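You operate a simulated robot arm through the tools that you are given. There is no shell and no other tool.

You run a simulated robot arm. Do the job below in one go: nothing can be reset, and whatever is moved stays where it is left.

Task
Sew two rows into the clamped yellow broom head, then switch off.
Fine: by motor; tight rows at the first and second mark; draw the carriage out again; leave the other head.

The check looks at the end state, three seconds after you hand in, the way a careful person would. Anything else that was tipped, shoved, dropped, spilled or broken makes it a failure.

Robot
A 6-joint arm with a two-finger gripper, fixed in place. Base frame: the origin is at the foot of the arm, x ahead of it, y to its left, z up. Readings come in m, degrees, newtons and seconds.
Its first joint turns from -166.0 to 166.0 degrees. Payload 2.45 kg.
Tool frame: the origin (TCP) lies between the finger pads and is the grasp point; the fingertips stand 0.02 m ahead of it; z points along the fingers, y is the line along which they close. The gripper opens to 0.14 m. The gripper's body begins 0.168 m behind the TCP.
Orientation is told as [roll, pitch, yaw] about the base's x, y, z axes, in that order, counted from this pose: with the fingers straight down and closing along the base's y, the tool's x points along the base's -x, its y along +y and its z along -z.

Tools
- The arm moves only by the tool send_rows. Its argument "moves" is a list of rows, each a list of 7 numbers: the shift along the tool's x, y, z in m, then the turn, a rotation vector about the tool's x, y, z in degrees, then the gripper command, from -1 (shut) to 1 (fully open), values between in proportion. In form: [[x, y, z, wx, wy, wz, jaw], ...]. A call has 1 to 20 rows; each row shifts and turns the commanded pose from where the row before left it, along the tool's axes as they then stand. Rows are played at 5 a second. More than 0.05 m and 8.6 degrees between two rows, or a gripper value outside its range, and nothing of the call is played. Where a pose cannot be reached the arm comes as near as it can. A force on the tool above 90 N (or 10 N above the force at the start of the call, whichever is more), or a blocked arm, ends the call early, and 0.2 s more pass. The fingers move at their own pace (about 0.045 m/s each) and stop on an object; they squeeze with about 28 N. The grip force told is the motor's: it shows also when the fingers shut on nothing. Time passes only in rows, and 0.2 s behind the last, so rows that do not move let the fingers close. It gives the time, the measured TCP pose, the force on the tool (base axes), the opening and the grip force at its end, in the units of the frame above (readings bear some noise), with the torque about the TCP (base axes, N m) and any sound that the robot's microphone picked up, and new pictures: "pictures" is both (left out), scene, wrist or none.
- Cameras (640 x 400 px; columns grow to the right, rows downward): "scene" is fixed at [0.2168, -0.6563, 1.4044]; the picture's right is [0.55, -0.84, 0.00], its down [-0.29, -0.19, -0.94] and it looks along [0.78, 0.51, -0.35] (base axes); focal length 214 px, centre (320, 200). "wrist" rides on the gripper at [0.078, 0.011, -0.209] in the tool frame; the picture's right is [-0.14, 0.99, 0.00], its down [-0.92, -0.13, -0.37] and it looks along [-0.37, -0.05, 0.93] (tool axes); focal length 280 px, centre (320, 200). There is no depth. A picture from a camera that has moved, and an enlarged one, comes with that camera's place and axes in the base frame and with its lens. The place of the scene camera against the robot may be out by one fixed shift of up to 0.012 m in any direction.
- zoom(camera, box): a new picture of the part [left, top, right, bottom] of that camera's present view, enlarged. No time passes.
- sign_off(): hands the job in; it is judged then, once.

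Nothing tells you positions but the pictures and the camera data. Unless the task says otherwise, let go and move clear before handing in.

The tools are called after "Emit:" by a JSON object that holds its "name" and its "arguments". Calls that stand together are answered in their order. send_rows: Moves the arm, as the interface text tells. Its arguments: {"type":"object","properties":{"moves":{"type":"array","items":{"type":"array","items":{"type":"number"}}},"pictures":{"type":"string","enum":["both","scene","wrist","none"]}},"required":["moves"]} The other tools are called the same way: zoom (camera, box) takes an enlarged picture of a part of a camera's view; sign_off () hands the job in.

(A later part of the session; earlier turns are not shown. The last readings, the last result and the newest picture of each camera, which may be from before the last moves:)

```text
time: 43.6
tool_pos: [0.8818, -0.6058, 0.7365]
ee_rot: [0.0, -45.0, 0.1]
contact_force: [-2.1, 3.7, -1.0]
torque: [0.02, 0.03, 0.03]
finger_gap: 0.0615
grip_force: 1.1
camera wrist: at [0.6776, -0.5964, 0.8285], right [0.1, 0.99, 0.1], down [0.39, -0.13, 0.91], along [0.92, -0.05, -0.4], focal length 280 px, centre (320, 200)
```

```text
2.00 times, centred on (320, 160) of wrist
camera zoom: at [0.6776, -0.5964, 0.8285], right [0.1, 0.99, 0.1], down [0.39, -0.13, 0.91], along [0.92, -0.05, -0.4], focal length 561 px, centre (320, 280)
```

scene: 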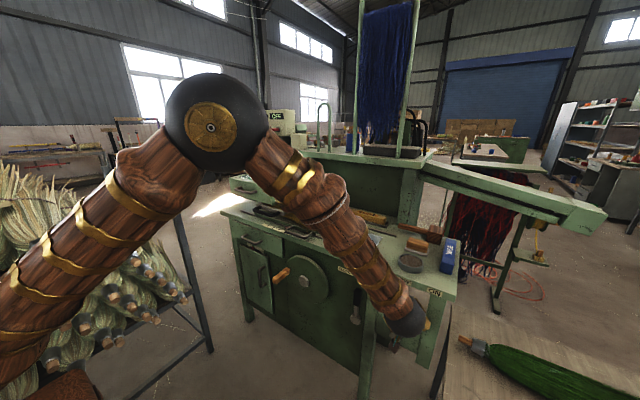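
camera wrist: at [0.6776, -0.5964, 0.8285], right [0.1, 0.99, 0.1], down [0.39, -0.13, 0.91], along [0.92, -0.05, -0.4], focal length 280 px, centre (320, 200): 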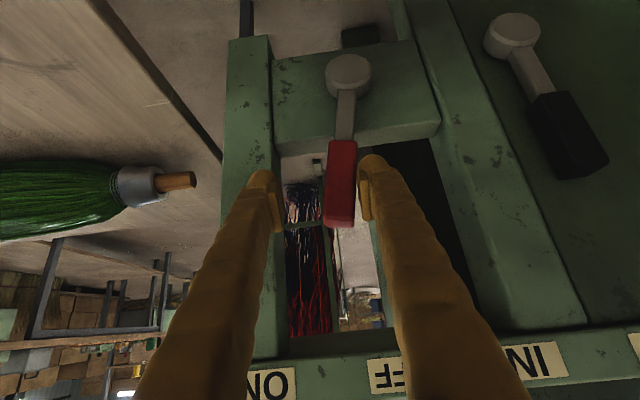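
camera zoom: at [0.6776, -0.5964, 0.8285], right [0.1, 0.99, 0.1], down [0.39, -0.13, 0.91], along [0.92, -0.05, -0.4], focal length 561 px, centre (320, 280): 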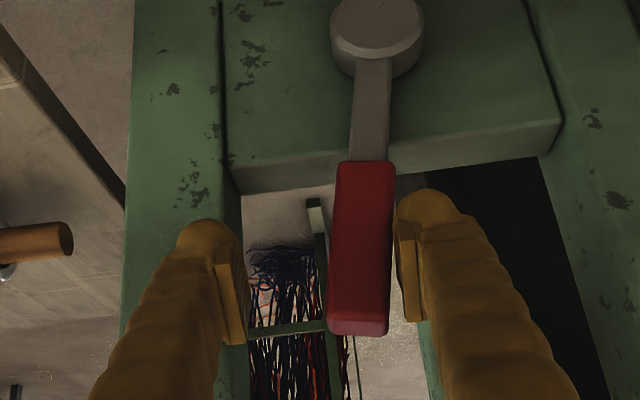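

The lever is following with only a few newtons. I will keep pushing toward ON.

Emit:
{"name": "send_rows", "arguments": {"moves": [[0, -0.01, 0, 0, 0, 0, -0.15], [0, -0.01, 0, 0, 0, 0, -0.15], [0, -0.01, 0, 0, 0, 0, -0.15], [0, 0, 0, 0, 0, 0, -0.15]], "pictures": "both"}}

Emit:
{"name": "zoom", "arguments": {"camera": "wrist", "box": [220, 60, 420, 260]}}

Emit:
{"name": "zoom", "arguments": {"camera": "scene", "box": [255, 100, 305, 150]}}

```text
time: 44.6
tool_pos: [0.8817, -0.6373, 0.735]
ee_rot: [0.0, -45.0, 0.0]
contact_force: [-7.3, 1.0, -4.2]
torque: [0.09, 0.01, -0.24]
finger_gap: 0.059
grip_force: 0.0
camera wrist: at [0.6775, -0.6271, 0.8277], right [0.1, 0.99, 0.1], down [0.39, -0.13, 0.91], along [0.92, -0.05, -0.4], focal length 280 px, centre (320, 200)
```

scene: 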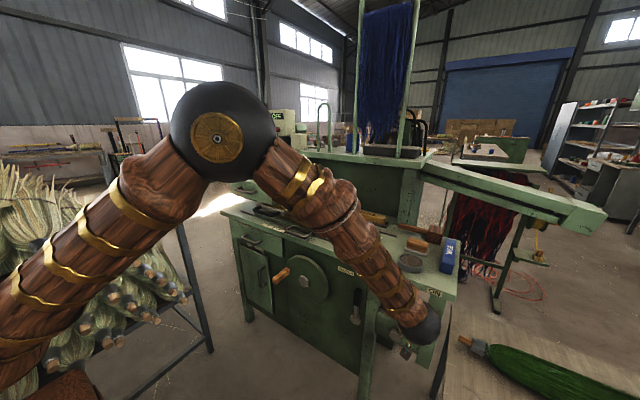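
wrist: 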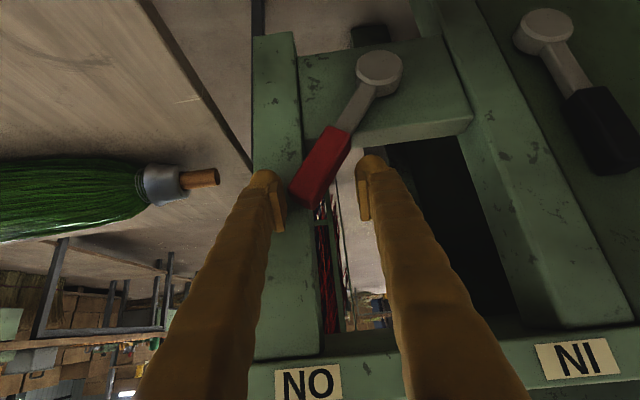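

```text
2.00 times, centred on (320, 160) of wrist
camera zoom: at [0.6775, -0.6271, 0.8277], right [0.1, 0.99, 0.1], down [0.39, -0.13, 0.91], along [0.92, -0.05, -0.4], focal length 561 px, centre (320, 280)
```

zoom: 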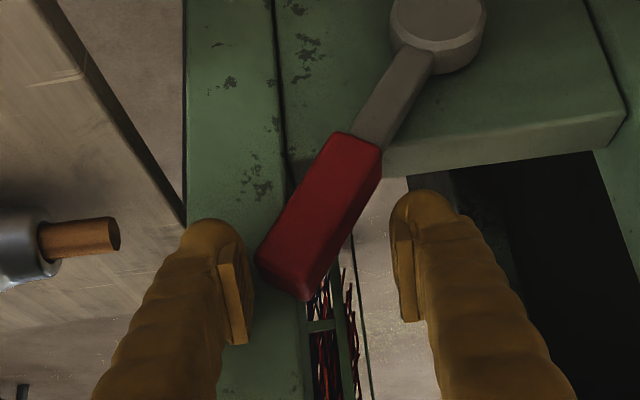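

```text
8.00 times, centred on (280, 125) of scene
camera zoom: at [0.2168, -0.6563, 1.4044], right [0.55, -0.84, 0.0], down [-0.29, -0.19, -0.94], along [0.78, 0.51, -0.35], focal length 1716 px, centre (640, 800)
```

zoom: 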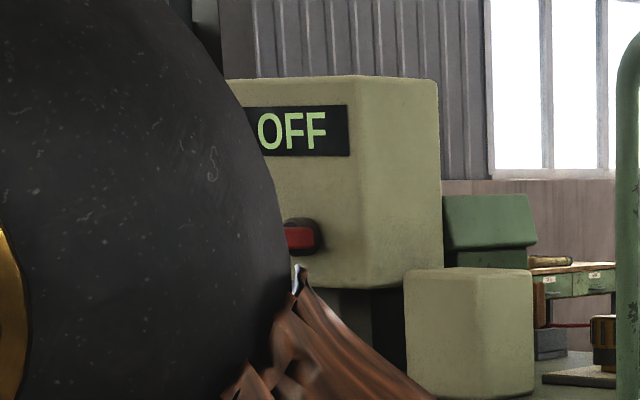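

The red lever has snapped over to ON, but the display on the box still reads "OFF" and there is no motor sound. I will back straight out so as not to drag the lever, then look at the box and lever again.

Emit:
{"name": "send_rows", "arguments": {"moves": [[0, -0.008, 0, 0, 0, 0, -0.15], [0.0141, 0, -0.0141, 0, 0, 0, -0.15], [0.0283, 0, -0.0283, 0, 0, 0, -0.15], [0.0283, 0, -0.0283, 0, 0, 0, -0.15], [0, 0.02, -0.03, 0, 0, 0, -0.15], [0, 0.03, -0.03, 0, 0, 0, -0.15], [0, 0.03, -0.03, 0, 0, 0, -0.15]], "pictures": "both"}}

Emit:
{"name": "zoom", "arguments": {"camera": "scene", "box": [255, 100, 305, 150]}}

Emit:
{"name": "zoom", "arguments": {"camera": "wrist", "box": [180, 40, 420, 190]}}

```text
time: 46.2
tool_pos: [0.7162, -0.5642, 0.7967]
ee_rot: [0.0, -45.0, 0.0]
contact_force: [0.5, 0.3, -0.3]
torque: [0.02, -0.03, 0.02]
finger_gap: 0.0594
grip_force: 0.1
camera wrist: at [0.513, -0.5539, 0.8892], right [0.1, 0.99, 0.1], down [0.39, -0.13, 0.91], along [0.92, -0.05, -0.4], focal length 280 px, centre (320, 200)
```

scene: 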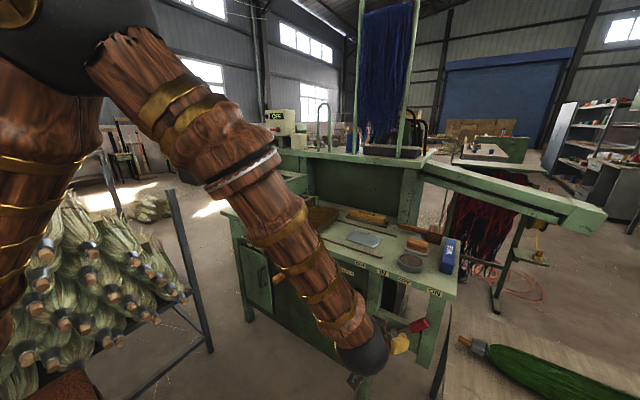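
wrist: 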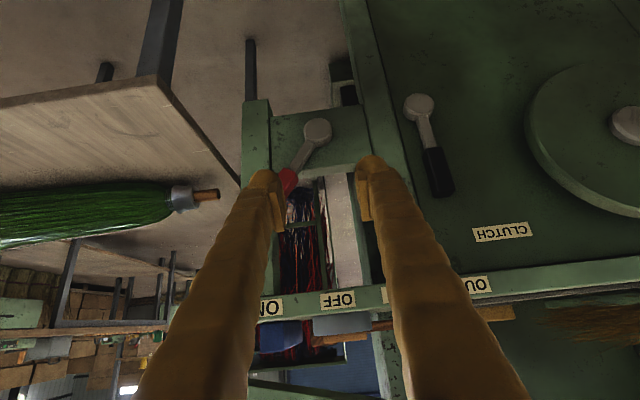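

```text
8.00 times, centred on (280, 125) of scene
camera zoom: at [0.2168, -0.6563, 1.4044], right [0.55, -0.84, 0.0], down [-0.29, -0.19, -0.94], along [0.78, 0.51, -0.35], focal length 1716 px, centre (640, 800)
```

zoom: 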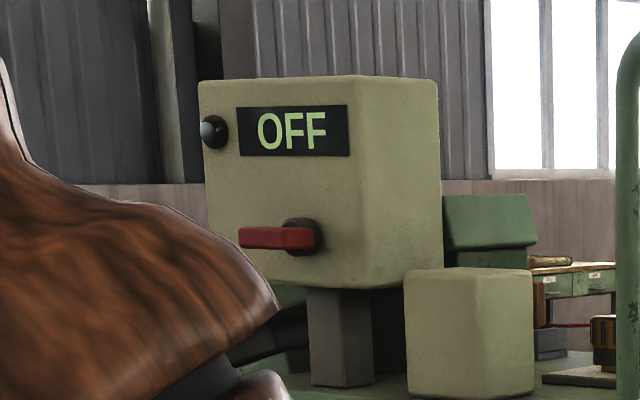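

```text
2.67 times, centred on (300, 115) of wrist
camera zoom: at [0.513, -0.5539, 0.8892], right [0.1, 0.99, 0.1], down [0.39, -0.13, 0.91], along [0.92, -0.05, -0.4], focal length 748 px, centre (373, 427)
```

zoom: 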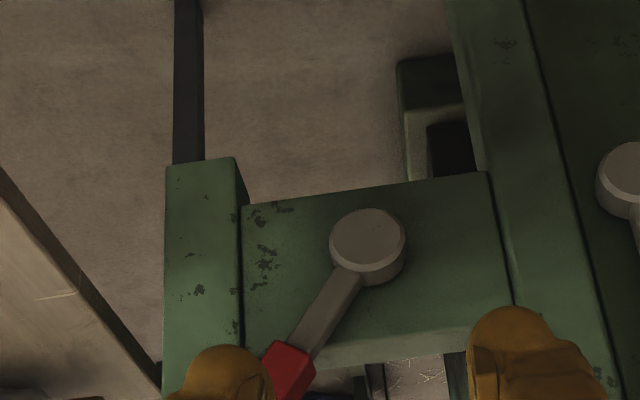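

The motor lever is at ON, but the display still reads OFF, so some other condition or the main switch is missing. I will go up and across to inspect the hood and the box at the left end.

Emit:
{"name": "send_rows", "arguments": {"moves": [[-0.02, 0.04, -0.02, 0, 0, 0, 0], [-0.02, 0.04, -0.02, 0, 0, 0, 0], [-0.02, 0.04, -0.02, 0, 0, 0, 0], [-0.02, 0.04, -0.02, 0, 0, 0, 0], [-0.02, 0.04, -0.02, 0, 0, 0, 0], [-0.02, 0.04, -0.02, 0, 0, 0, 0], [-0.02, 0.04, -0.02, 0, 0, 0, 0], [-0.02, 0.04, -0.02, 0, 0, 0, 0], [-0.02, 0.04, -0.02, 0, 0, 0, 0], [-0.02, 0.04, -0.02, 0, 0, 0, 0], [-0.02, 0.04, -0.02, 0, 0, 0, 0], [-0.02, 0.04, -0.02, 0, 0, 0, 0], [-0.02, 0.04, -0.02, 0, 0, 0, 0], [-0.02, 0.04, -0.02, 0, 0, 0, 0], [-0.02, 0.04, -0.02, 0, 0, 0, 0], [-0.02, 0.04, -0.02, 0, 0, 0, 1], [0, 0.045, 0, 0, 0, 0, 1], [0, 0.045, 0, 0, 0, 0, 1], [0, 0.045, 0, 0, 0, 0, 1], [0, 0.045, 0, 0, 0, 0, 1]], "pictures": "both"}}

```text
time: 50.4
tool_pos: [0.7163, 0.2583, 1.251]
ee_rot: [0.0, -45.0, 0.0]
contact_force: [0.7, -0.8, -0.1]
torque: [0.02, 0.02, 0.01]
finger_gap: 0.1399
grip_force: 0.0
camera wrist: at [0.5133, 0.2676, 1.3432], right [0.1, 0.99, 0.1], down [0.39, -0.13, 0.91], along [0.92, -0.05, -0.4], focal length 280 px, centre (320, 200)
```

scene: 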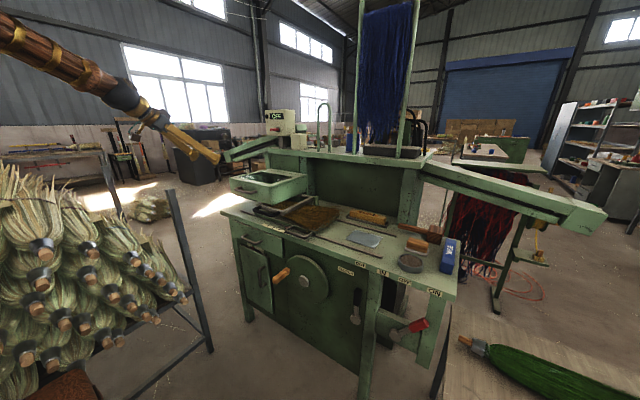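
wrist: 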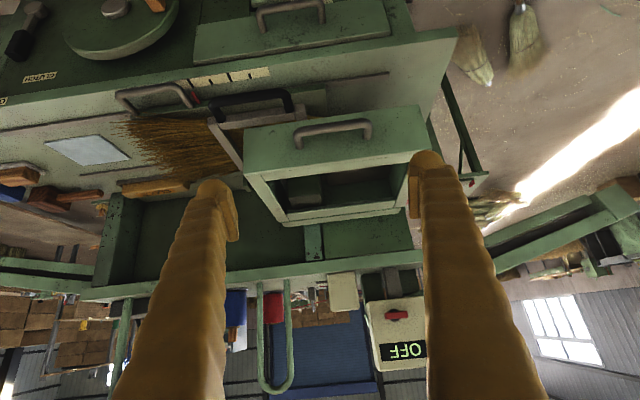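

Emit:
{"name": "zoom", "arguments": {"camera": "wrist", "box": [360, 130, 520, 260]}}

Emit:
{"name": "zoom", "arguments": {"camera": "wrist", "box": [220, 100, 440, 240]}}

Emit:
{"name": "zoom", "arguments": {"camera": "wrist", "box": [330, 260, 450, 380]}}

Emit:
{"name": "zoom", "arguments": {"camera": "scene", "box": [225, 160, 315, 216]}}

Emit:
{"name": "zoom", "arguments": {"camera": "scene", "box": [340, 250, 460, 360]}}

```text
3.08 times, centred on (440, 195) of wrist
camera zoom: at [0.5133, 0.2676, 1.3432], right [0.1, 0.99, 0.1], down [0.39, -0.13, 0.91], along [0.92, -0.05, -0.4], focal length 863 px, centre (-49, 215)
```

zoom: 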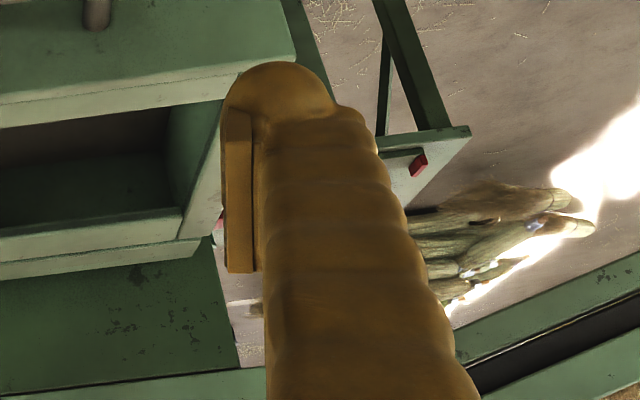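

```text
2.86 times, centred on (330, 170) of wrist
camera zoom: at [0.5133, 0.2676, 1.3432], right [0.1, 0.99, 0.1], down [0.39, -0.13, 0.91], along [0.92, -0.05, -0.4], focal length 801 px, centre (291, 286)
```

zoom: 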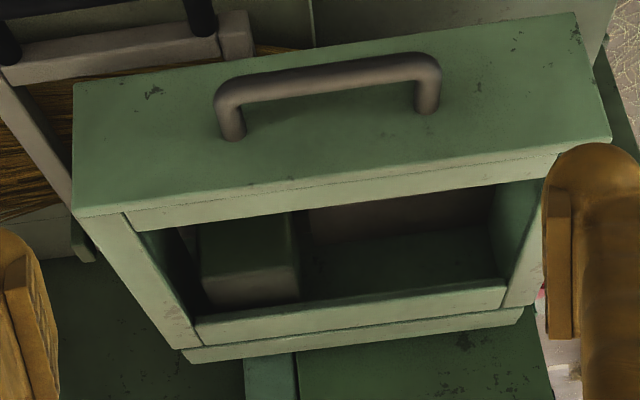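

```text
3.33 times, centred on (390, 320) of wrist
camera zoom: at [0.5133, 0.2676, 1.3432], right [0.1, 0.99, 0.1], down [0.39, -0.13, 0.91], along [0.92, -0.05, -0.4], focal length 935 px, centre (87, -200)
```

zoom: 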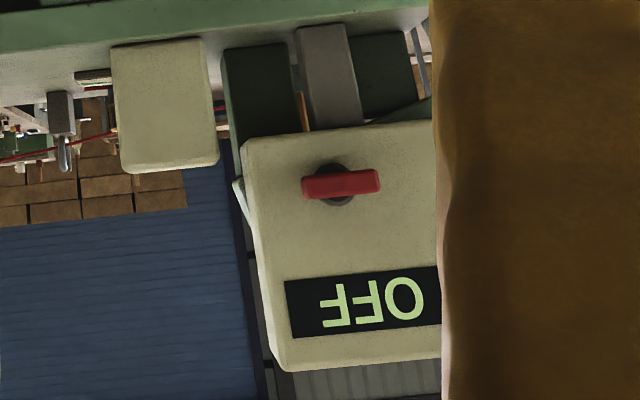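

```text
7.11 times, centred on (270, 188) of scene
camera zoom: at [0.2168, -0.6563, 1.4044], right [0.55, -0.84, 0.0], down [-0.29, -0.19, -0.94], along [0.78, 0.51, -0.35], focal length 1525 px, centre (676, 285)
```

zoom: 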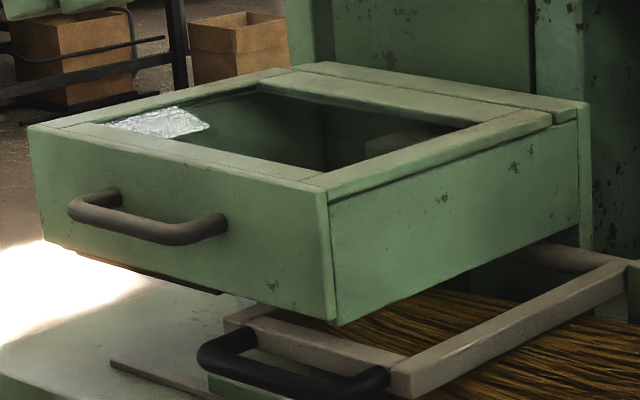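

```text
3.64 times, centred on (400, 305) of scene
camera zoom: at [0.2168, -0.6563, 1.4044], right [0.55, -0.84, 0.0], down [-0.29, -0.19, -0.94], along [0.78, 0.51, -0.35], focal length 780 px, centre (29, -182)
```

zoom: 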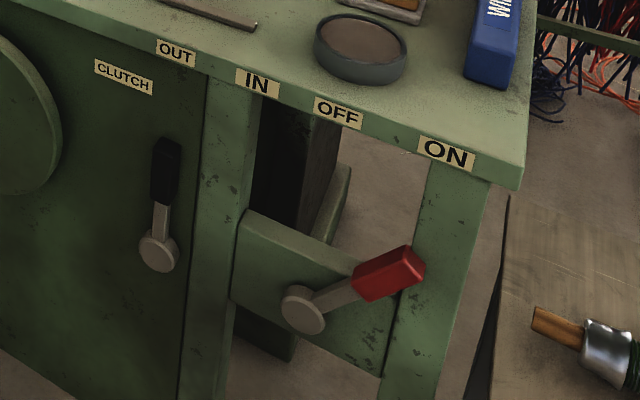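

The red lever is confirmed at ON with the clutch OUT, while the box's rotary handle is still horizontal and the display reads OFF, so it looks like the main switch. I will move toward the box at (1.30, 0.385, 1.348) with the tool turned horizontal and see whether it can be reached.

Emit:
{"name": "send_rows", "arguments": {"moves": [[-0.0387, 0.0181, 0.0086, 0, 0, 0, 0.2], [-0.0387, 0.0181, 0.0086, 0, 0, 0, 0.2], [-0.0387, 0.0181, 0.0086, 0, 0, 0, 0.2], [-0.0387, 0.0181, 0.0086, 0, 0, 0, 0.2], [-0.0387, 0.0181, 0.0086, 0, 0, 0, 0.2], [-0.0387, 0.0181, 0.0086, 0, 0, 0, 0.2], [-0.0387, 0.0181, 0.0086, 0, 0, 0, 0.2], [0, 0, 0, 0, -7.5, 0, 0.2], [0, 0, 0, 0, -7.5, 0, 0.2], [0, 0, 0, 0, -7.5, 0, 0.2], [0, 0, 0, 0, -7.5, 0, 0.2], [0, 0, 0, 0, -7.5, 0, 0.2], [0, 0, 0, 0, -7.5, 0, 0.2], [0, 0, 0, 0, 0, 0, 0.2]], "pictures": "both"}}

```text
time: 53.4
tool_pos: [0.9515, 0.3823, 1.4021]
ee_rot: [170.6, -90.0, -170.6]
contact_force: [0.6, -0.3, 0.3]
torque: [0.02, 0.01, 0.02]
finger_gap: 0.0842
grip_force: 0.1
camera wrist: at [0.7416, 0.3925, 1.3224], right [0.0, 0.99, 0.14], down [-0.37, -0.13, 0.92], along [0.93, -0.05, 0.37], focal length 280 px, centre (320, 200)
```

scene: 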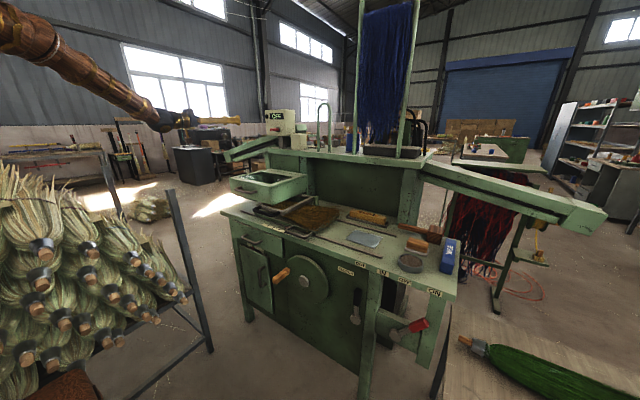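
wrist: 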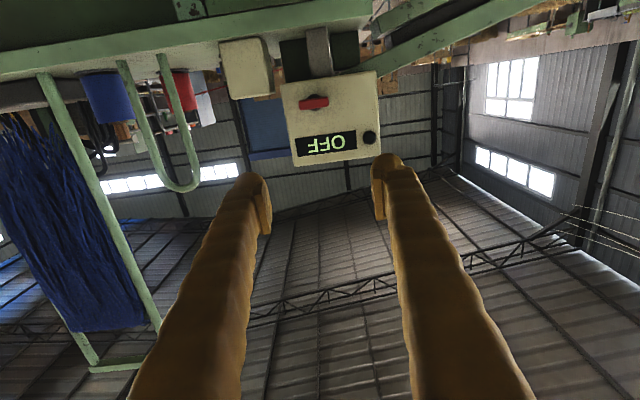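

Emit:
{"name": "zoom", "arguments": {"camera": "wrist", "box": [260, 20, 400, 180]}}

```text
2.50 times, centred on (330, 100) of wrist
camera zoom: at [0.7416, 0.3925, 1.3224], right [0.0, 0.99, 0.14], down [-0.37, -0.13, 0.92], along [0.93, -0.05, 0.37], focal length 701 px, centre (295, 450)
```

zoom: 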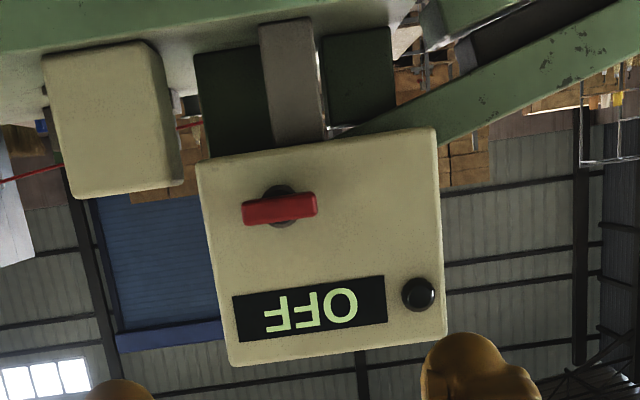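

The handle bar is at about (1.265, 0.378, 1.348), horizontal and about 55 mm long. I will roll the gripper so the fingers close vertically, then approach.

Emit:
{"name": "send_rows", "arguments": {"moves": [[0, 0, 0, 0, 0, -8.18, 0], [0, 0, 0, 0, 0, -8.18, 0], [0, 0, 0, 0, 0, -8.18, 0], [0, 0, 0, 0, 0, -8.18, 0], [0, 0, 0, 0, 0, -8.18, 0], [0, 0, 0, 0, 0, -8.18, 0], [0, 0, 0, 0, 0, -8.18, 0], [0, 0, 0, 0, 0, -8.18, 0], [0, 0, 0, 0, 0, -8.18, 0], [0, 0, 0, 0, 0, -8.18, 0], [0, 0, 0, 0, 0, -8.2, 0], [0.001, 0.011, 0.034, 0, 0, 0, -0.1], [0.001, 0.011, 0.034, 0, 0, 0, -0.1], [0.001, 0.011, 0.034, 0, 0, 0, -0.1], [0.001, 0.011, 0.034, 0, 0, 0, -0.1], [0, 0.01, 0.034, 0, 0, 0, -0.1], [0, 0, 0, 0, 0, 0, -0.1]], "pictures": "both"}}

```text
time: 57.0
tool_pos: [1.1229, 0.3797, 1.3462]
ee_rot: [-89.9, -0.1, 90.0]
contact_force: [0.6, 0.2, 0.3]
torque: [-0.01, -0.02, -0.03]
finger_gap: 0.0631
grip_force: 0.1
camera wrist: at [0.9126, 0.2987, 1.3346], right [0.0, 0.14, -0.99], down [-0.37, 0.92, 0.13], along [0.93, 0.37, 0.05], focal length 280 px, centre (320, 200)
```

scene: 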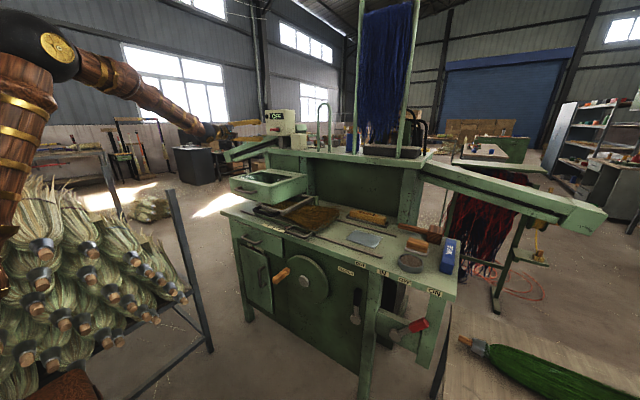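
wrist: 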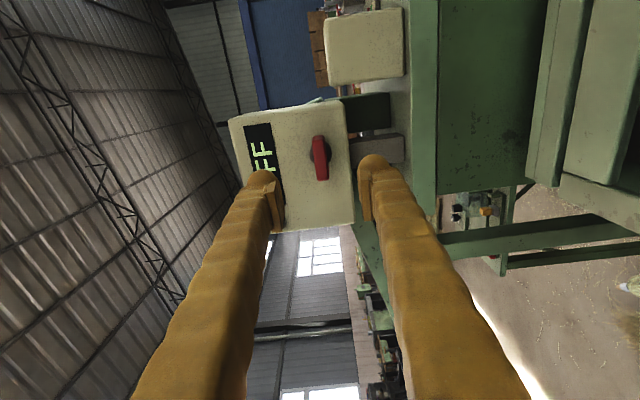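

Emit:
{"name": "zoom", "arguments": {"camera": "wrist", "box": [425, 170, 545, 270]}}

Emit:
{"name": "zoom", "arguments": {"camera": "wrist", "box": [220, 90, 420, 240]}}

Emit:
{"name": "zoom", "arguments": {"camera": "wrist", "box": [500, 0, 640, 220]}}

```text
4.00 times, centred on (485, 220) of wrist
camera zoom: at [0.9126, 0.2987, 1.3346], right [0.0, 0.14, -0.99], down [-0.37, 0.92, 0.13], along [0.93, 0.37, 0.05], focal length 1122 px, centre (-340, 120)
```

zoom: 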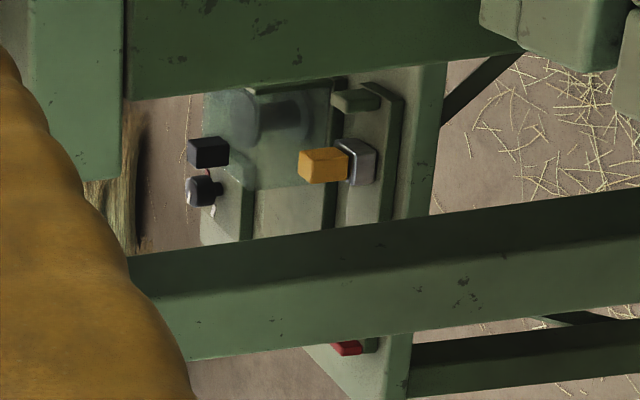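

```text
2.67 times, centred on (320, 165) of wrist
camera zoom: at [0.9126, 0.2987, 1.3346], right [0.0, 0.14, -0.99], down [-0.37, 0.92, 0.13], along [0.93, 0.37, 0.05], focal length 748 px, centre (320, 293)
```

zoom: 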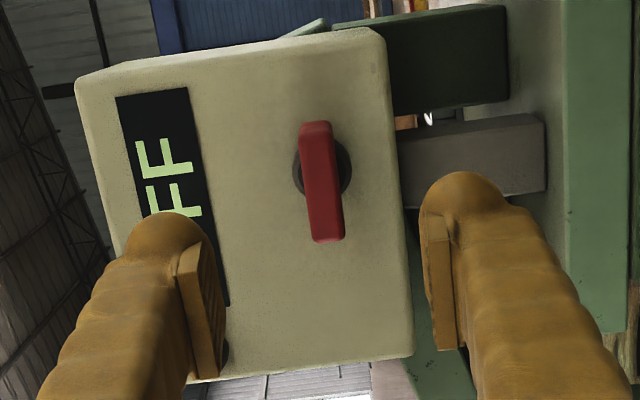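

```text
1.82 times, centred on (570, 110) of wrist
camera zoom: at [0.9126, 0.2987, 1.3346], right [0.0, 0.14, -0.99], down [-0.37, 0.92, 0.13], along [0.93, 0.37, 0.05], focal length 510 px, centre (-134, 364)
```

zoom: 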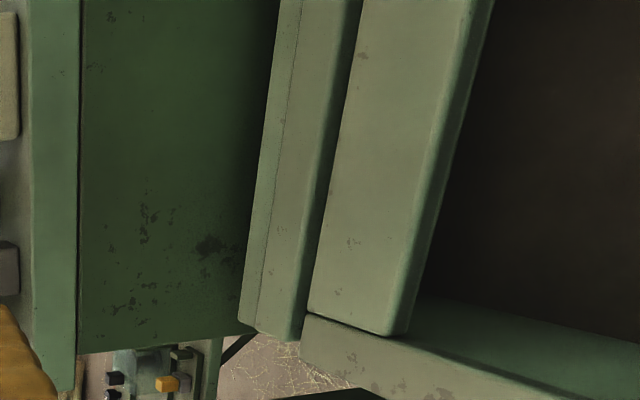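

Emit:
{"name": "send_rows", "arguments": {"moves": [[0, 0, 0.03, 0, 0, 0, -0.1], [0, 0, 0.03, 0, 0, 0, -0.1], [0, 0, 0.03, 0, 0, 0, -0.1], [0, 0, 0, 0, 0, 0, -0.1]], "pictures": "both"}}

Emit:
{"name": "zoom", "arguments": {"camera": "wrist", "box": [220, 70, 420, 230]}}

Emit:
{"name": "zoom", "arguments": {"camera": "scene", "box": [235, 95, 315, 155]}}

```text
time: 58.0
tool_pos: [1.2121, 0.3773, 1.3478]
ee_rot: [-90.0, 0.0, 90.0]
contact_force: [-0.7, 0.4, 0.1]
torque: [-0.01, 0.01, 0.04]
finger_gap: 0.0627
grip_force: 0.1
camera wrist: at [1.0024, 0.2986, 1.3358], right [0.0, 0.14, -0.99], down [-0.37, 0.92, 0.13], along [0.93, 0.37, 0.05], focal length 280 px, centre (320, 200)
```

scene: 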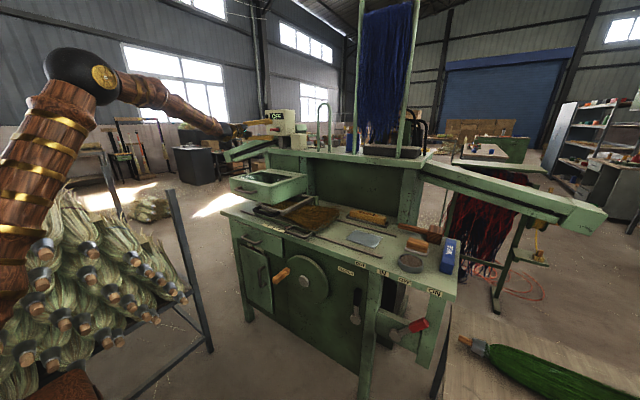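
wrist: 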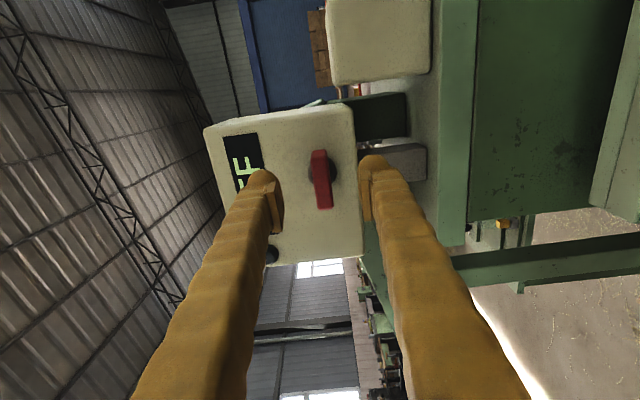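

```text
2.50 times, centred on (320, 150) of wrist
camera zoom: at [1.0024, 0.2986, 1.3358], right [0.0, 0.14, -0.99], down [-0.37, 0.92, 0.13], along [0.93, 0.37, 0.05], focal length 701 px, centre (320, 325)
```

zoom: 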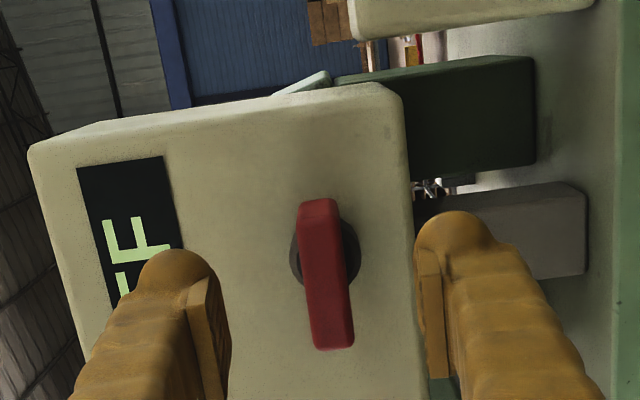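

```text
6.67 times, centred on (275, 125) of scene
camera zoom: at [0.2168, -0.6563, 1.4044], right [0.55, -0.84, 0.0], down [-0.29, -0.19, -0.94], along [0.78, 0.51, -0.35], focal length 1430 px, centre (620, 700)
```

zoom: 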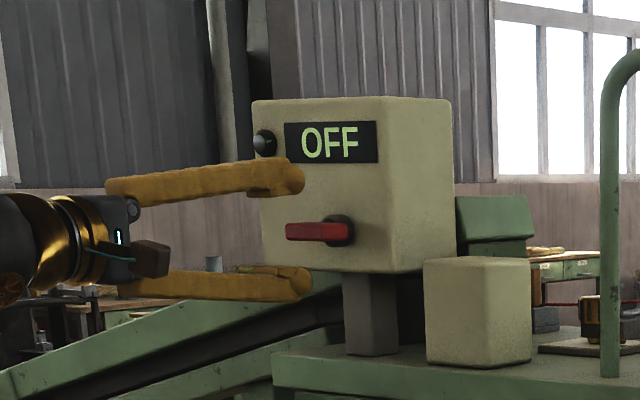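

Emit:
{"name": "send_rows", "arguments": {"moves": [[-0.001, 0.001, 0.02, 0, 0, 0, -0.1], [0, 0, 0.02, 0, 0, 0, -0.1], [0, 0, 0, 0, 0, 0, -0.1]], "pictures": "both"}}

Emit:
{"name": "zoom", "arguments": {"camera": "wrist", "box": [220, 70, 420, 270]}}

Emit:
{"name": "zoom", "arguments": {"camera": "scene", "box": [245, 100, 305, 150]}}

```text
time: 58.8
tool_pos: [1.2517, 0.38, 1.3452]
ee_rot: [-90.0, 0.0, 90.1]
contact_force: [-1.0, -0.1, 0.6]
torque: [0.03, 0.04, 0.02]
finger_gap: 0.0632
grip_force: 0.1
camera wrist: at [1.0422, 0.3004, 1.3343], right [0.0, 0.14, -0.99], down [-0.37, 0.92, 0.13], along [0.93, 0.37, 0.05], focal length 280 px, centre (320, 200)
```

scene: 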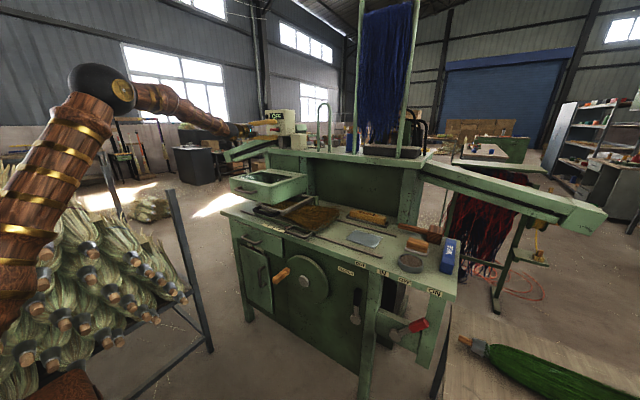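
wrist: 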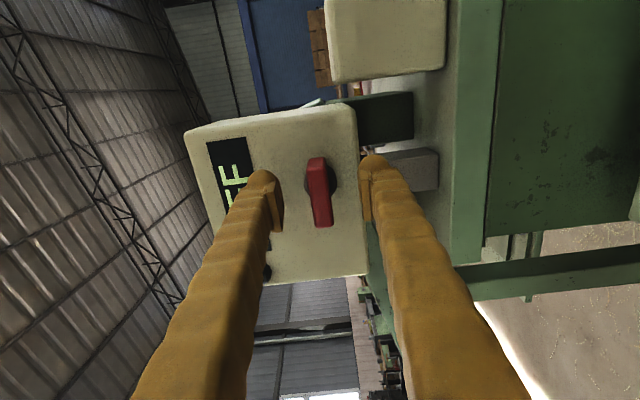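

```text
2.00 times, centred on (320, 170) of wrist
camera zoom: at [1.0422, 0.3004, 1.3343], right [0.0, 0.14, -0.99], down [-0.37, 0.92, 0.13], along [0.93, 0.37, 0.05], focal length 561 px, centre (320, 260)
```

zoom: 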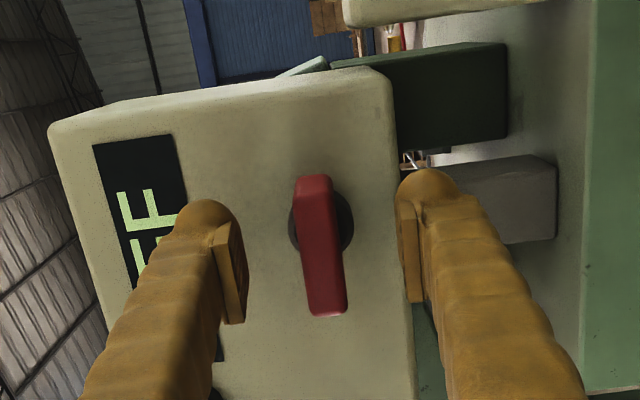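

```text
8.00 times, centred on (275, 125) of scene
camera zoom: at [0.2168, -0.6563, 1.4044], right [0.55, -0.84, 0.0], down [-0.29, -0.19, -0.94], along [0.78, 0.51, -0.35], focal length 1716 px, centre (680, 800)
```

zoom: 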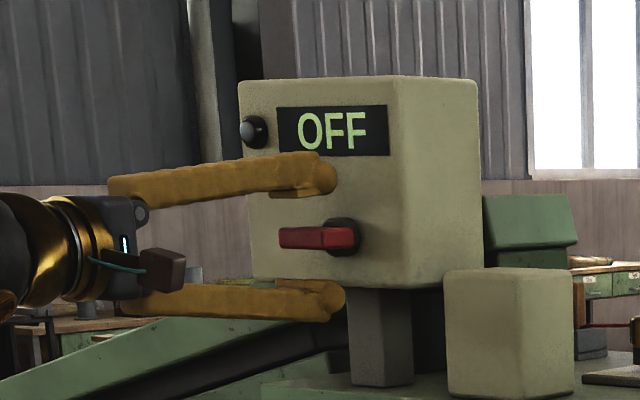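

The fingers straddle the red bar. I will advance 5 mm and close on it.

Emit:
{"name": "send_rows", "arguments": {"moves": [[0, 0, 0.005, 0, 0, 0, -0.3], [0, 0, 0, 0, 0, 0, -1], [0, 0, 0, 0, 0, 0, -1], [0, 0, 0, 0, 0, 0, -1], [0, 0, 0, 0, 0, 0, -1]], "pictures": "wrist"}}

Emit:
{"name": "zoom", "arguments": {"camera": "scene", "box": [245, 100, 305, 150]}}

```text
time: 60.0
tool_pos: [1.256, 0.3802, 1.3433]
ee_rot: [-90.0, 0.1, 90.0]
contact_force: [-1.6, -0.5, -3.3]
torque: [-0.01, 0.04, 0.01]
finger_gap: 0.015
grip_force: 41.0
camera wrist: at [1.0468, 0.3008, 1.334], right [0.0, 0.14, -0.99], down [-0.37, 0.92, 0.13], along [0.93, 0.37, 0.05], focal length 280 px, centre (320, 200)
```

wrist: 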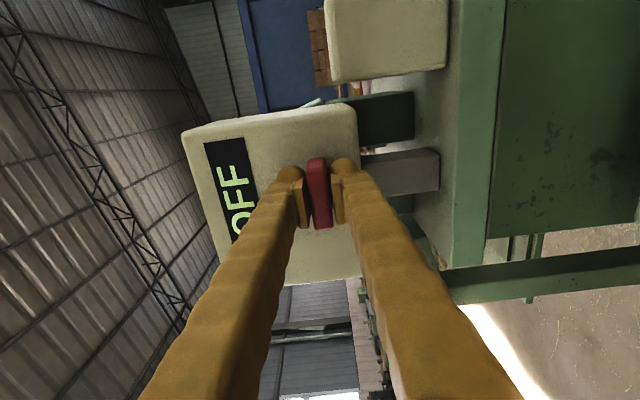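

```text
8.00 times, centred on (275, 125) of scene
camera zoom: at [0.2168, -0.6563, 1.4044], right [0.55, -0.84, 0.0], down [-0.29, -0.19, -0.94], along [0.78, 0.51, -0.35], focal length 1716 px, centre (680, 800)
```

zoom: 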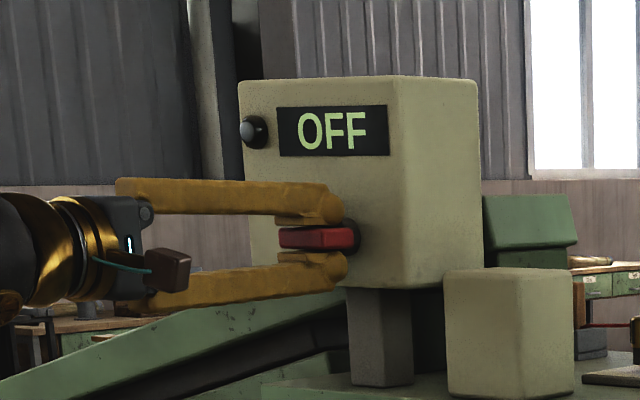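

The handle is held with almost no side force. I will test a small clockwise turn and watch the torque.

Emit:
{"name": "send_rows", "arguments": {"moves": [[0, 0, 0, 0, 0, 4, -1], [0, 0, 0, 0, 0, 4, -1], [0, 0, 0, 0, 0, 4, -1]], "pictures": "none"}}

Emit:
{"name": "zoom", "arguments": {"camera": "scene", "box": [245, 100, 305, 150]}}

```text
time: 60.8
tool_pos: [1.257, 0.3804, 1.3452]
ee_rot: [-90.0, -12.0, 90.0]
contact_force: [-6.7, -3.9, -7.2]
torque: [-1.69, 0.05, -0.01]
finger_gap: 0.0193
grip_force: 44.2
```

```text
8.00 times, centred on (275, 125) of scene
camera zoom: at [0.2168, -0.6563, 1.4044], right [0.55, -0.84, 0.0], down [-0.29, -0.19, -0.94], along [0.78, 0.51, -0.35], focal length 1716 px, centre (680, 800)
```

zoom: 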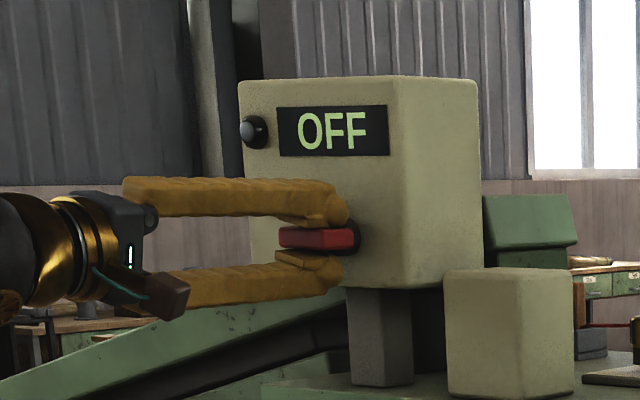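

Clockwise the bar does not turn and the fingers skew on it. I will turn back and test counter-clockwise.

Emit:
{"name": "send_rows", "arguments": {"moves": [[0, 0, 0, 0, 0, -4, -1], [0, 0, 0, 0, 0, -4, -1], [0, 0, 0, 0, 0, -4, -1], [0, 0, 0, 0, 0, 0, -1], [0, 0, 0, 0, 0, -4, -1], [0, 0, 0, 0, 0, -4, -1], [0, 0, 0, 0, 0, -4, -1]], "pictures": "none"}}

Emit:
{"name": "zoom", "arguments": {"camera": "scene", "box": [245, 100, 305, 150]}}

```text
time: 62.4
tool_pos: [1.2562, 0.3807, 1.3443]
ee_rot: [-89.9, 12.1, 90.1]
contact_force: [21.1, 14.3, -13.2]
torque: [0.11, 0.14, 0.19]
finger_gap: 0.015
grip_force: 41.0
```

```text
8.00 times, centred on (275, 125) of scene
camera zoom: at [0.2168, -0.6563, 1.4044], right [0.55, -0.84, 0.0], down [-0.29, -0.19, -0.94], along [0.78, 0.51, -0.35], focal length 1716 px, centre (680, 800)
```

zoom: 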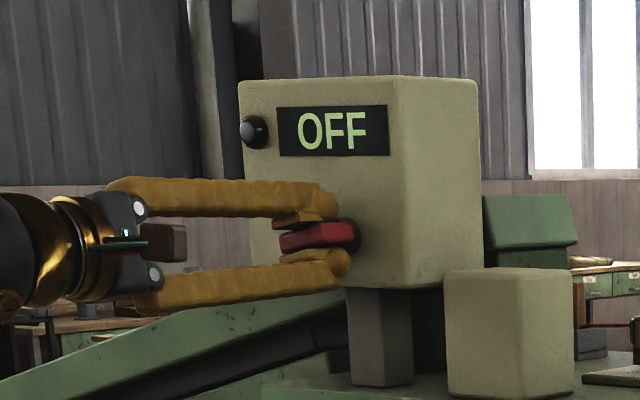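

Counter-clockwise it turns freely with little torque. I will continue the turn in steps.

Emit:
{"name": "send_rows", "arguments": {"moves": [[0, 0, 0, 0, 0, -7, -1], [0, 0, 0, 0, 0, -7, -1], [0, 0, 0, 0, 0, -7, -1]], "pictures": "none"}}

Emit:
{"name": "zoom", "arguments": {"camera": "scene", "box": [245, 100, 305, 150]}}

```text
time: 63.2
tool_pos: [1.2562, 0.381, 1.3443]
ee_rot: [-89.9, 33.1, 90.1]
contact_force: [-9.9, 10.7, -24.4]
torque: [0.04, 0.26, 0.06]
finger_gap: 0.0149
grip_force: 40.9
```

```text
8.00 times, centred on (275, 125) of scene
camera zoom: at [0.2168, -0.6563, 1.4044], right [0.55, -0.84, 0.0], down [-0.29, -0.19, -0.94], along [0.78, 0.51, -0.35], focal length 1716 px, centre (680, 800)
```

zoom: 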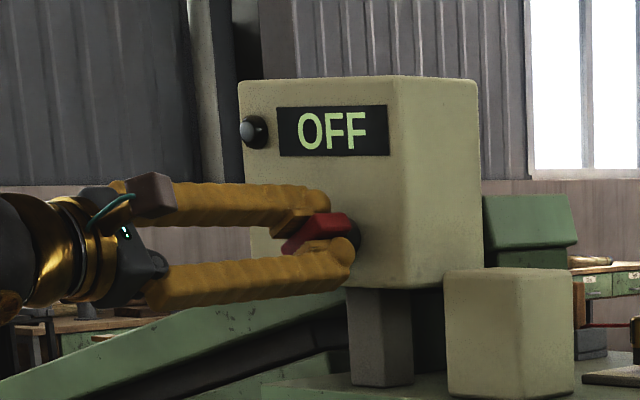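

Emit:
{"name": "send_rows", "arguments": {"moves": [[0, 0, 0, 0, 0, -7, -1], [0, 0, 0, 0, 0, -7, -1], [0, 0, 0, 0, 0, -7, -1], [0, 0, 0, 0, 0, -7, -1]], "pictures": "none"}}

Emit:
{"name": "zoom", "arguments": {"camera": "scene", "box": [245, 100, 305, 150]}}

```text
time: 64.2
tool_pos: [1.257, 0.3809, 1.3449]
ee_rot: [-89.8, 61.1, 90.3]
contact_force: [-18.1, 7.3, -36.6]
torque: [-0.04, 0.41, 0.1]
finger_gap: 0.0151
grip_force: 41.0
```

```text
8.00 times, centred on (275, 125) of scene
camera zoom: at [0.2168, -0.6563, 1.4044], right [0.55, -0.84, 0.0], down [-0.29, -0.19, -0.94], along [0.78, 0.51, -0.35], focal length 1716 px, centre (680, 800)
```

zoom: 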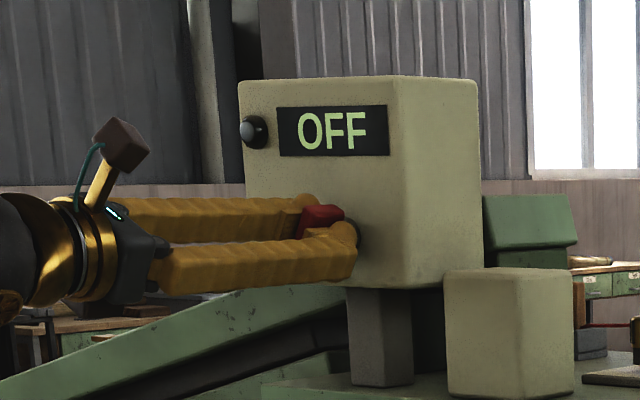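

Emit:
{"name": "send_rows", "arguments": {"moves": [[0, 0, 0, 0, 0, -7, -1], [0, 0, 0, 0, 0, -7, -1], [0, 0, 0, 0, 0, -7, -1], [0, 0, 0, 0, 0, -7, -1]], "pictures": "wrist"}}

Emit:
{"name": "zoom", "arguments": {"camera": "scene", "box": [245, 100, 305, 150]}}

```text
time: 65.2
tool_pos: [1.2564, 0.3798, 1.345]
ee_rot: [-88.2, 89.2, 91.9]
contact_force: [-1.7, 9.4, -31.0]
torque: [-0.04, 0.43, 0.09]
finger_gap: 0.0147
grip_force: 41.6
camera wrist: at [1.0475, 0.367, 1.4231], right [0.0, -0.99, -0.15], down [-0.37, 0.14, -0.92], along [0.93, 0.06, -0.36], focal length 280 px, centre (320, 200)
```

wrist: 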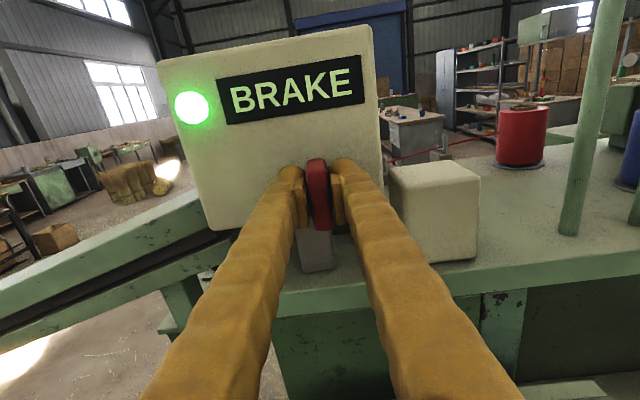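

```text
8.00 times, centred on (275, 125) of scene
camera zoom: at [0.2168, -0.6563, 1.4044], right [0.55, -0.84, 0.0], down [-0.29, -0.19, -0.94], along [0.78, 0.51, -0.35], focal length 1716 px, centre (680, 800)
```

zoom: 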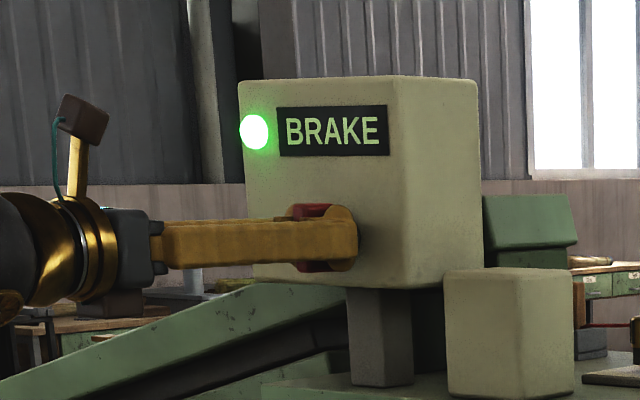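

The lamp is green and the display now reads "BRAKE". So the rotary handle is the main switch, and the red lever I moved is the brake, which has to go back to OFF. I will release the handle and retreat straight back.

Emit:
{"name": "send_rows", "arguments": {"moves": [[0, 0, 0, 0, 0, 0, -0.4], [0, 0, 0, 0, 0, 0, -0.4], [0, 0, 0, 0, 0, 0, -0.4], [0, 0, -0.03, 0, 0, 0, -0.4], [0, 0, -0.04, 0, 0, 0, -0.4], [0, 0, -0.04, 0, 0, 0, -0.4], [0, 0, -0.04, 0, 0, 0, -0.4]], "pictures": "both"}}

Emit:
{"name": "zoom", "arguments": {"camera": "scene", "box": [245, 100, 305, 150]}}

```text
time: 66.8
tool_pos: [1.1056, 0.3804, 1.3446]
ee_rot: [-86.8, 89.0, 93.1]
contact_force: [1.2, -0.7, 0.2]
torque: [-0.02, -0.08, 0.01]
finger_gap: 0.0421
grip_force: 0.1
camera wrist: at [0.896, 0.3676, 1.4212], right [0.0, -0.99, -0.15], down [-0.37, 0.14, -0.92], along [0.93, 0.06, -0.36], focal length 280 px, centre (320, 200)
```

scene: 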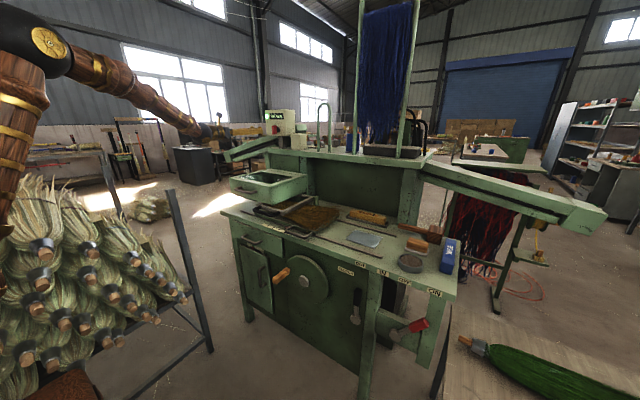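
wrist: 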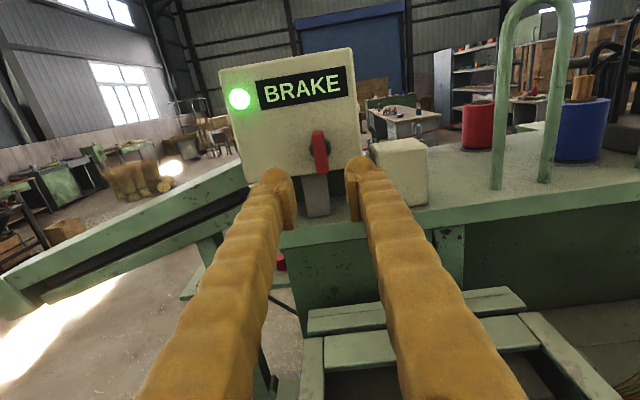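

```text
8.00 times, centred on (275, 125) of scene
camera zoom: at [0.2168, -0.6563, 1.4044], right [0.55, -0.84, 0.0], down [-0.29, -0.19, -0.94], along [0.78, 0.51, -0.35], focal length 1716 px, centre (680, 800)
```

zoom: 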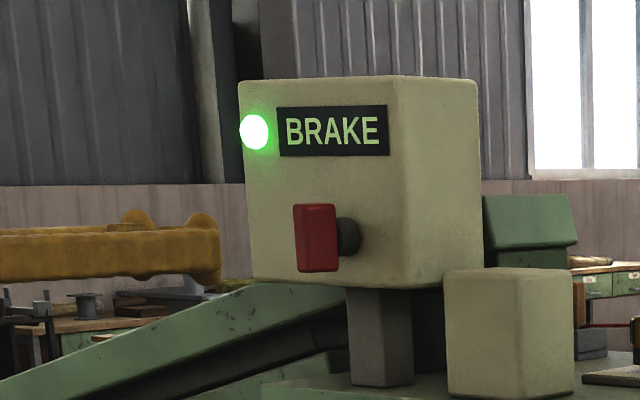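

The main switch stands vertical with a green lamp and the display reads "BRAKE". I will roll the gripper back and return to the brake lever to put it at OFF.

Emit:
{"name": "send_rows", "arguments": {"moves": [[0, 0, -0.04, 0, 0, 0, -0.2], [0, 0, -0.04, 0, 0, 0, -0.2], [0, 0, -0.04, 0, 0, 0, -0.2], [0, 0, 0, 0, 0, 8.18, -0.2], [0, 0, 0, 0, 0, 8.18, -0.2], [0, 0, 0, 0, 0, 8.18, -0.2], [0, 0, 0, 0, 0, 8.18, -0.2], [0, 0, 0, 0, 0, 8.18, -0.2], [0, 0, 0, 0, 0, 8.18, -0.2], [0, 0, 0, 0, 0, 8.18, -0.2], [0, 0, 0, 0, 0, 8.18, -0.2], [0, 0, 0, 0, 0, 8.18, -0.2], [0, 0, 0, 0, 0, 8.18, -0.2], [0, 0, 0, 0, 0, 8.18, -0.2], [0, 0, 0, 0, 0, 8.18, -0.2], [0, 0, 0, 0, 0, 8.18, -0.2], [0, 0, 0, 0, 0, 8.18, -0.2], [0, 0, 0, 0, 0, 8.18, -0.2], [0, 0, 0, 0, 0, 8.18, -0.2]], "pictures": "none"}}

Emit:
{"name": "send_rows", "arguments": {"moves": [[0, 0, 0, 0, 0, 8.18, -0.2], [0, 0, 0, 0, 0, 8.18, -0.2], [0, 0, 0, 0, 0, 8.18, -0.2], [0, 0, 0, 0, 0, 8.18, -0.2], [0, 0, 0, 0, 0, 8.18, -0.2], [0, 0, 0, 0, 0, 8.0, -0.2], [0, 0, 0, 0, 7.5, 0, -0.2], [0, 0, 0, 0, 7.5, 0, -0.2], [0, 0, 0, 0, 7.5, 0, -0.2], [0, 0, 0, 0, 7.5, 0, -0.2], [0, 0, 0, 0, 7.5, 0, -0.2], [0, 0, 0, 0, 7.5, 0, -0.2]], "pictures": "both"}}

```text
time: 70.8
tool_pos: [0.9864, 0.3802, 1.3464]
ee_rot: [-90.0, -42.0, 90.0]
contact_force: [0.2, 0.3, -0.6]
torque: [0.02, 0.01, 0.0]
finger_gap: 0.0559
grip_force: 0.0
```

```text
time: 73.4
tool_pos: [0.9852, 0.3802, 1.3465]
ee_rot: [1.0, -44.9, -0.6]
contact_force: [0.2, -0.2, -0.1]
torque: [0.04, -0.01, -0.01]
finger_gap: 0.0563
grip_force: 0.2
camera wrist: at [0.782, 0.3881, 1.4385], right [0.1, 0.99, 0.11], down [0.39, -0.14, 0.91], along [0.91, -0.04, -0.4], focal length 280 px, centre (320, 200)
```

scene: 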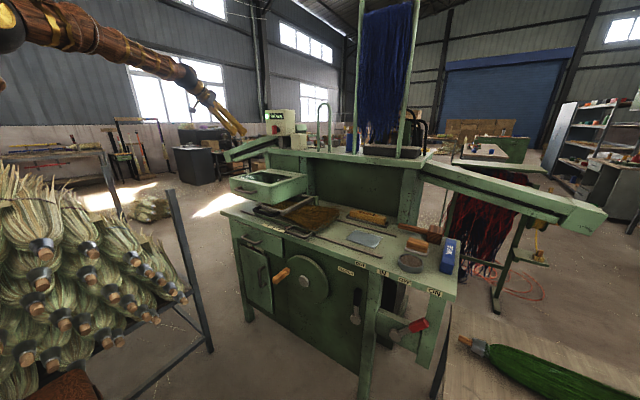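
wrist: 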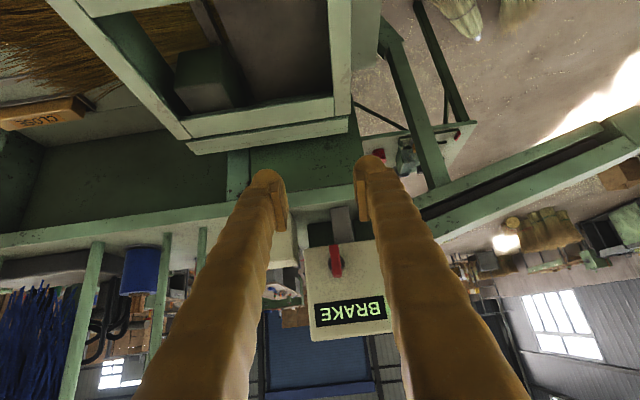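

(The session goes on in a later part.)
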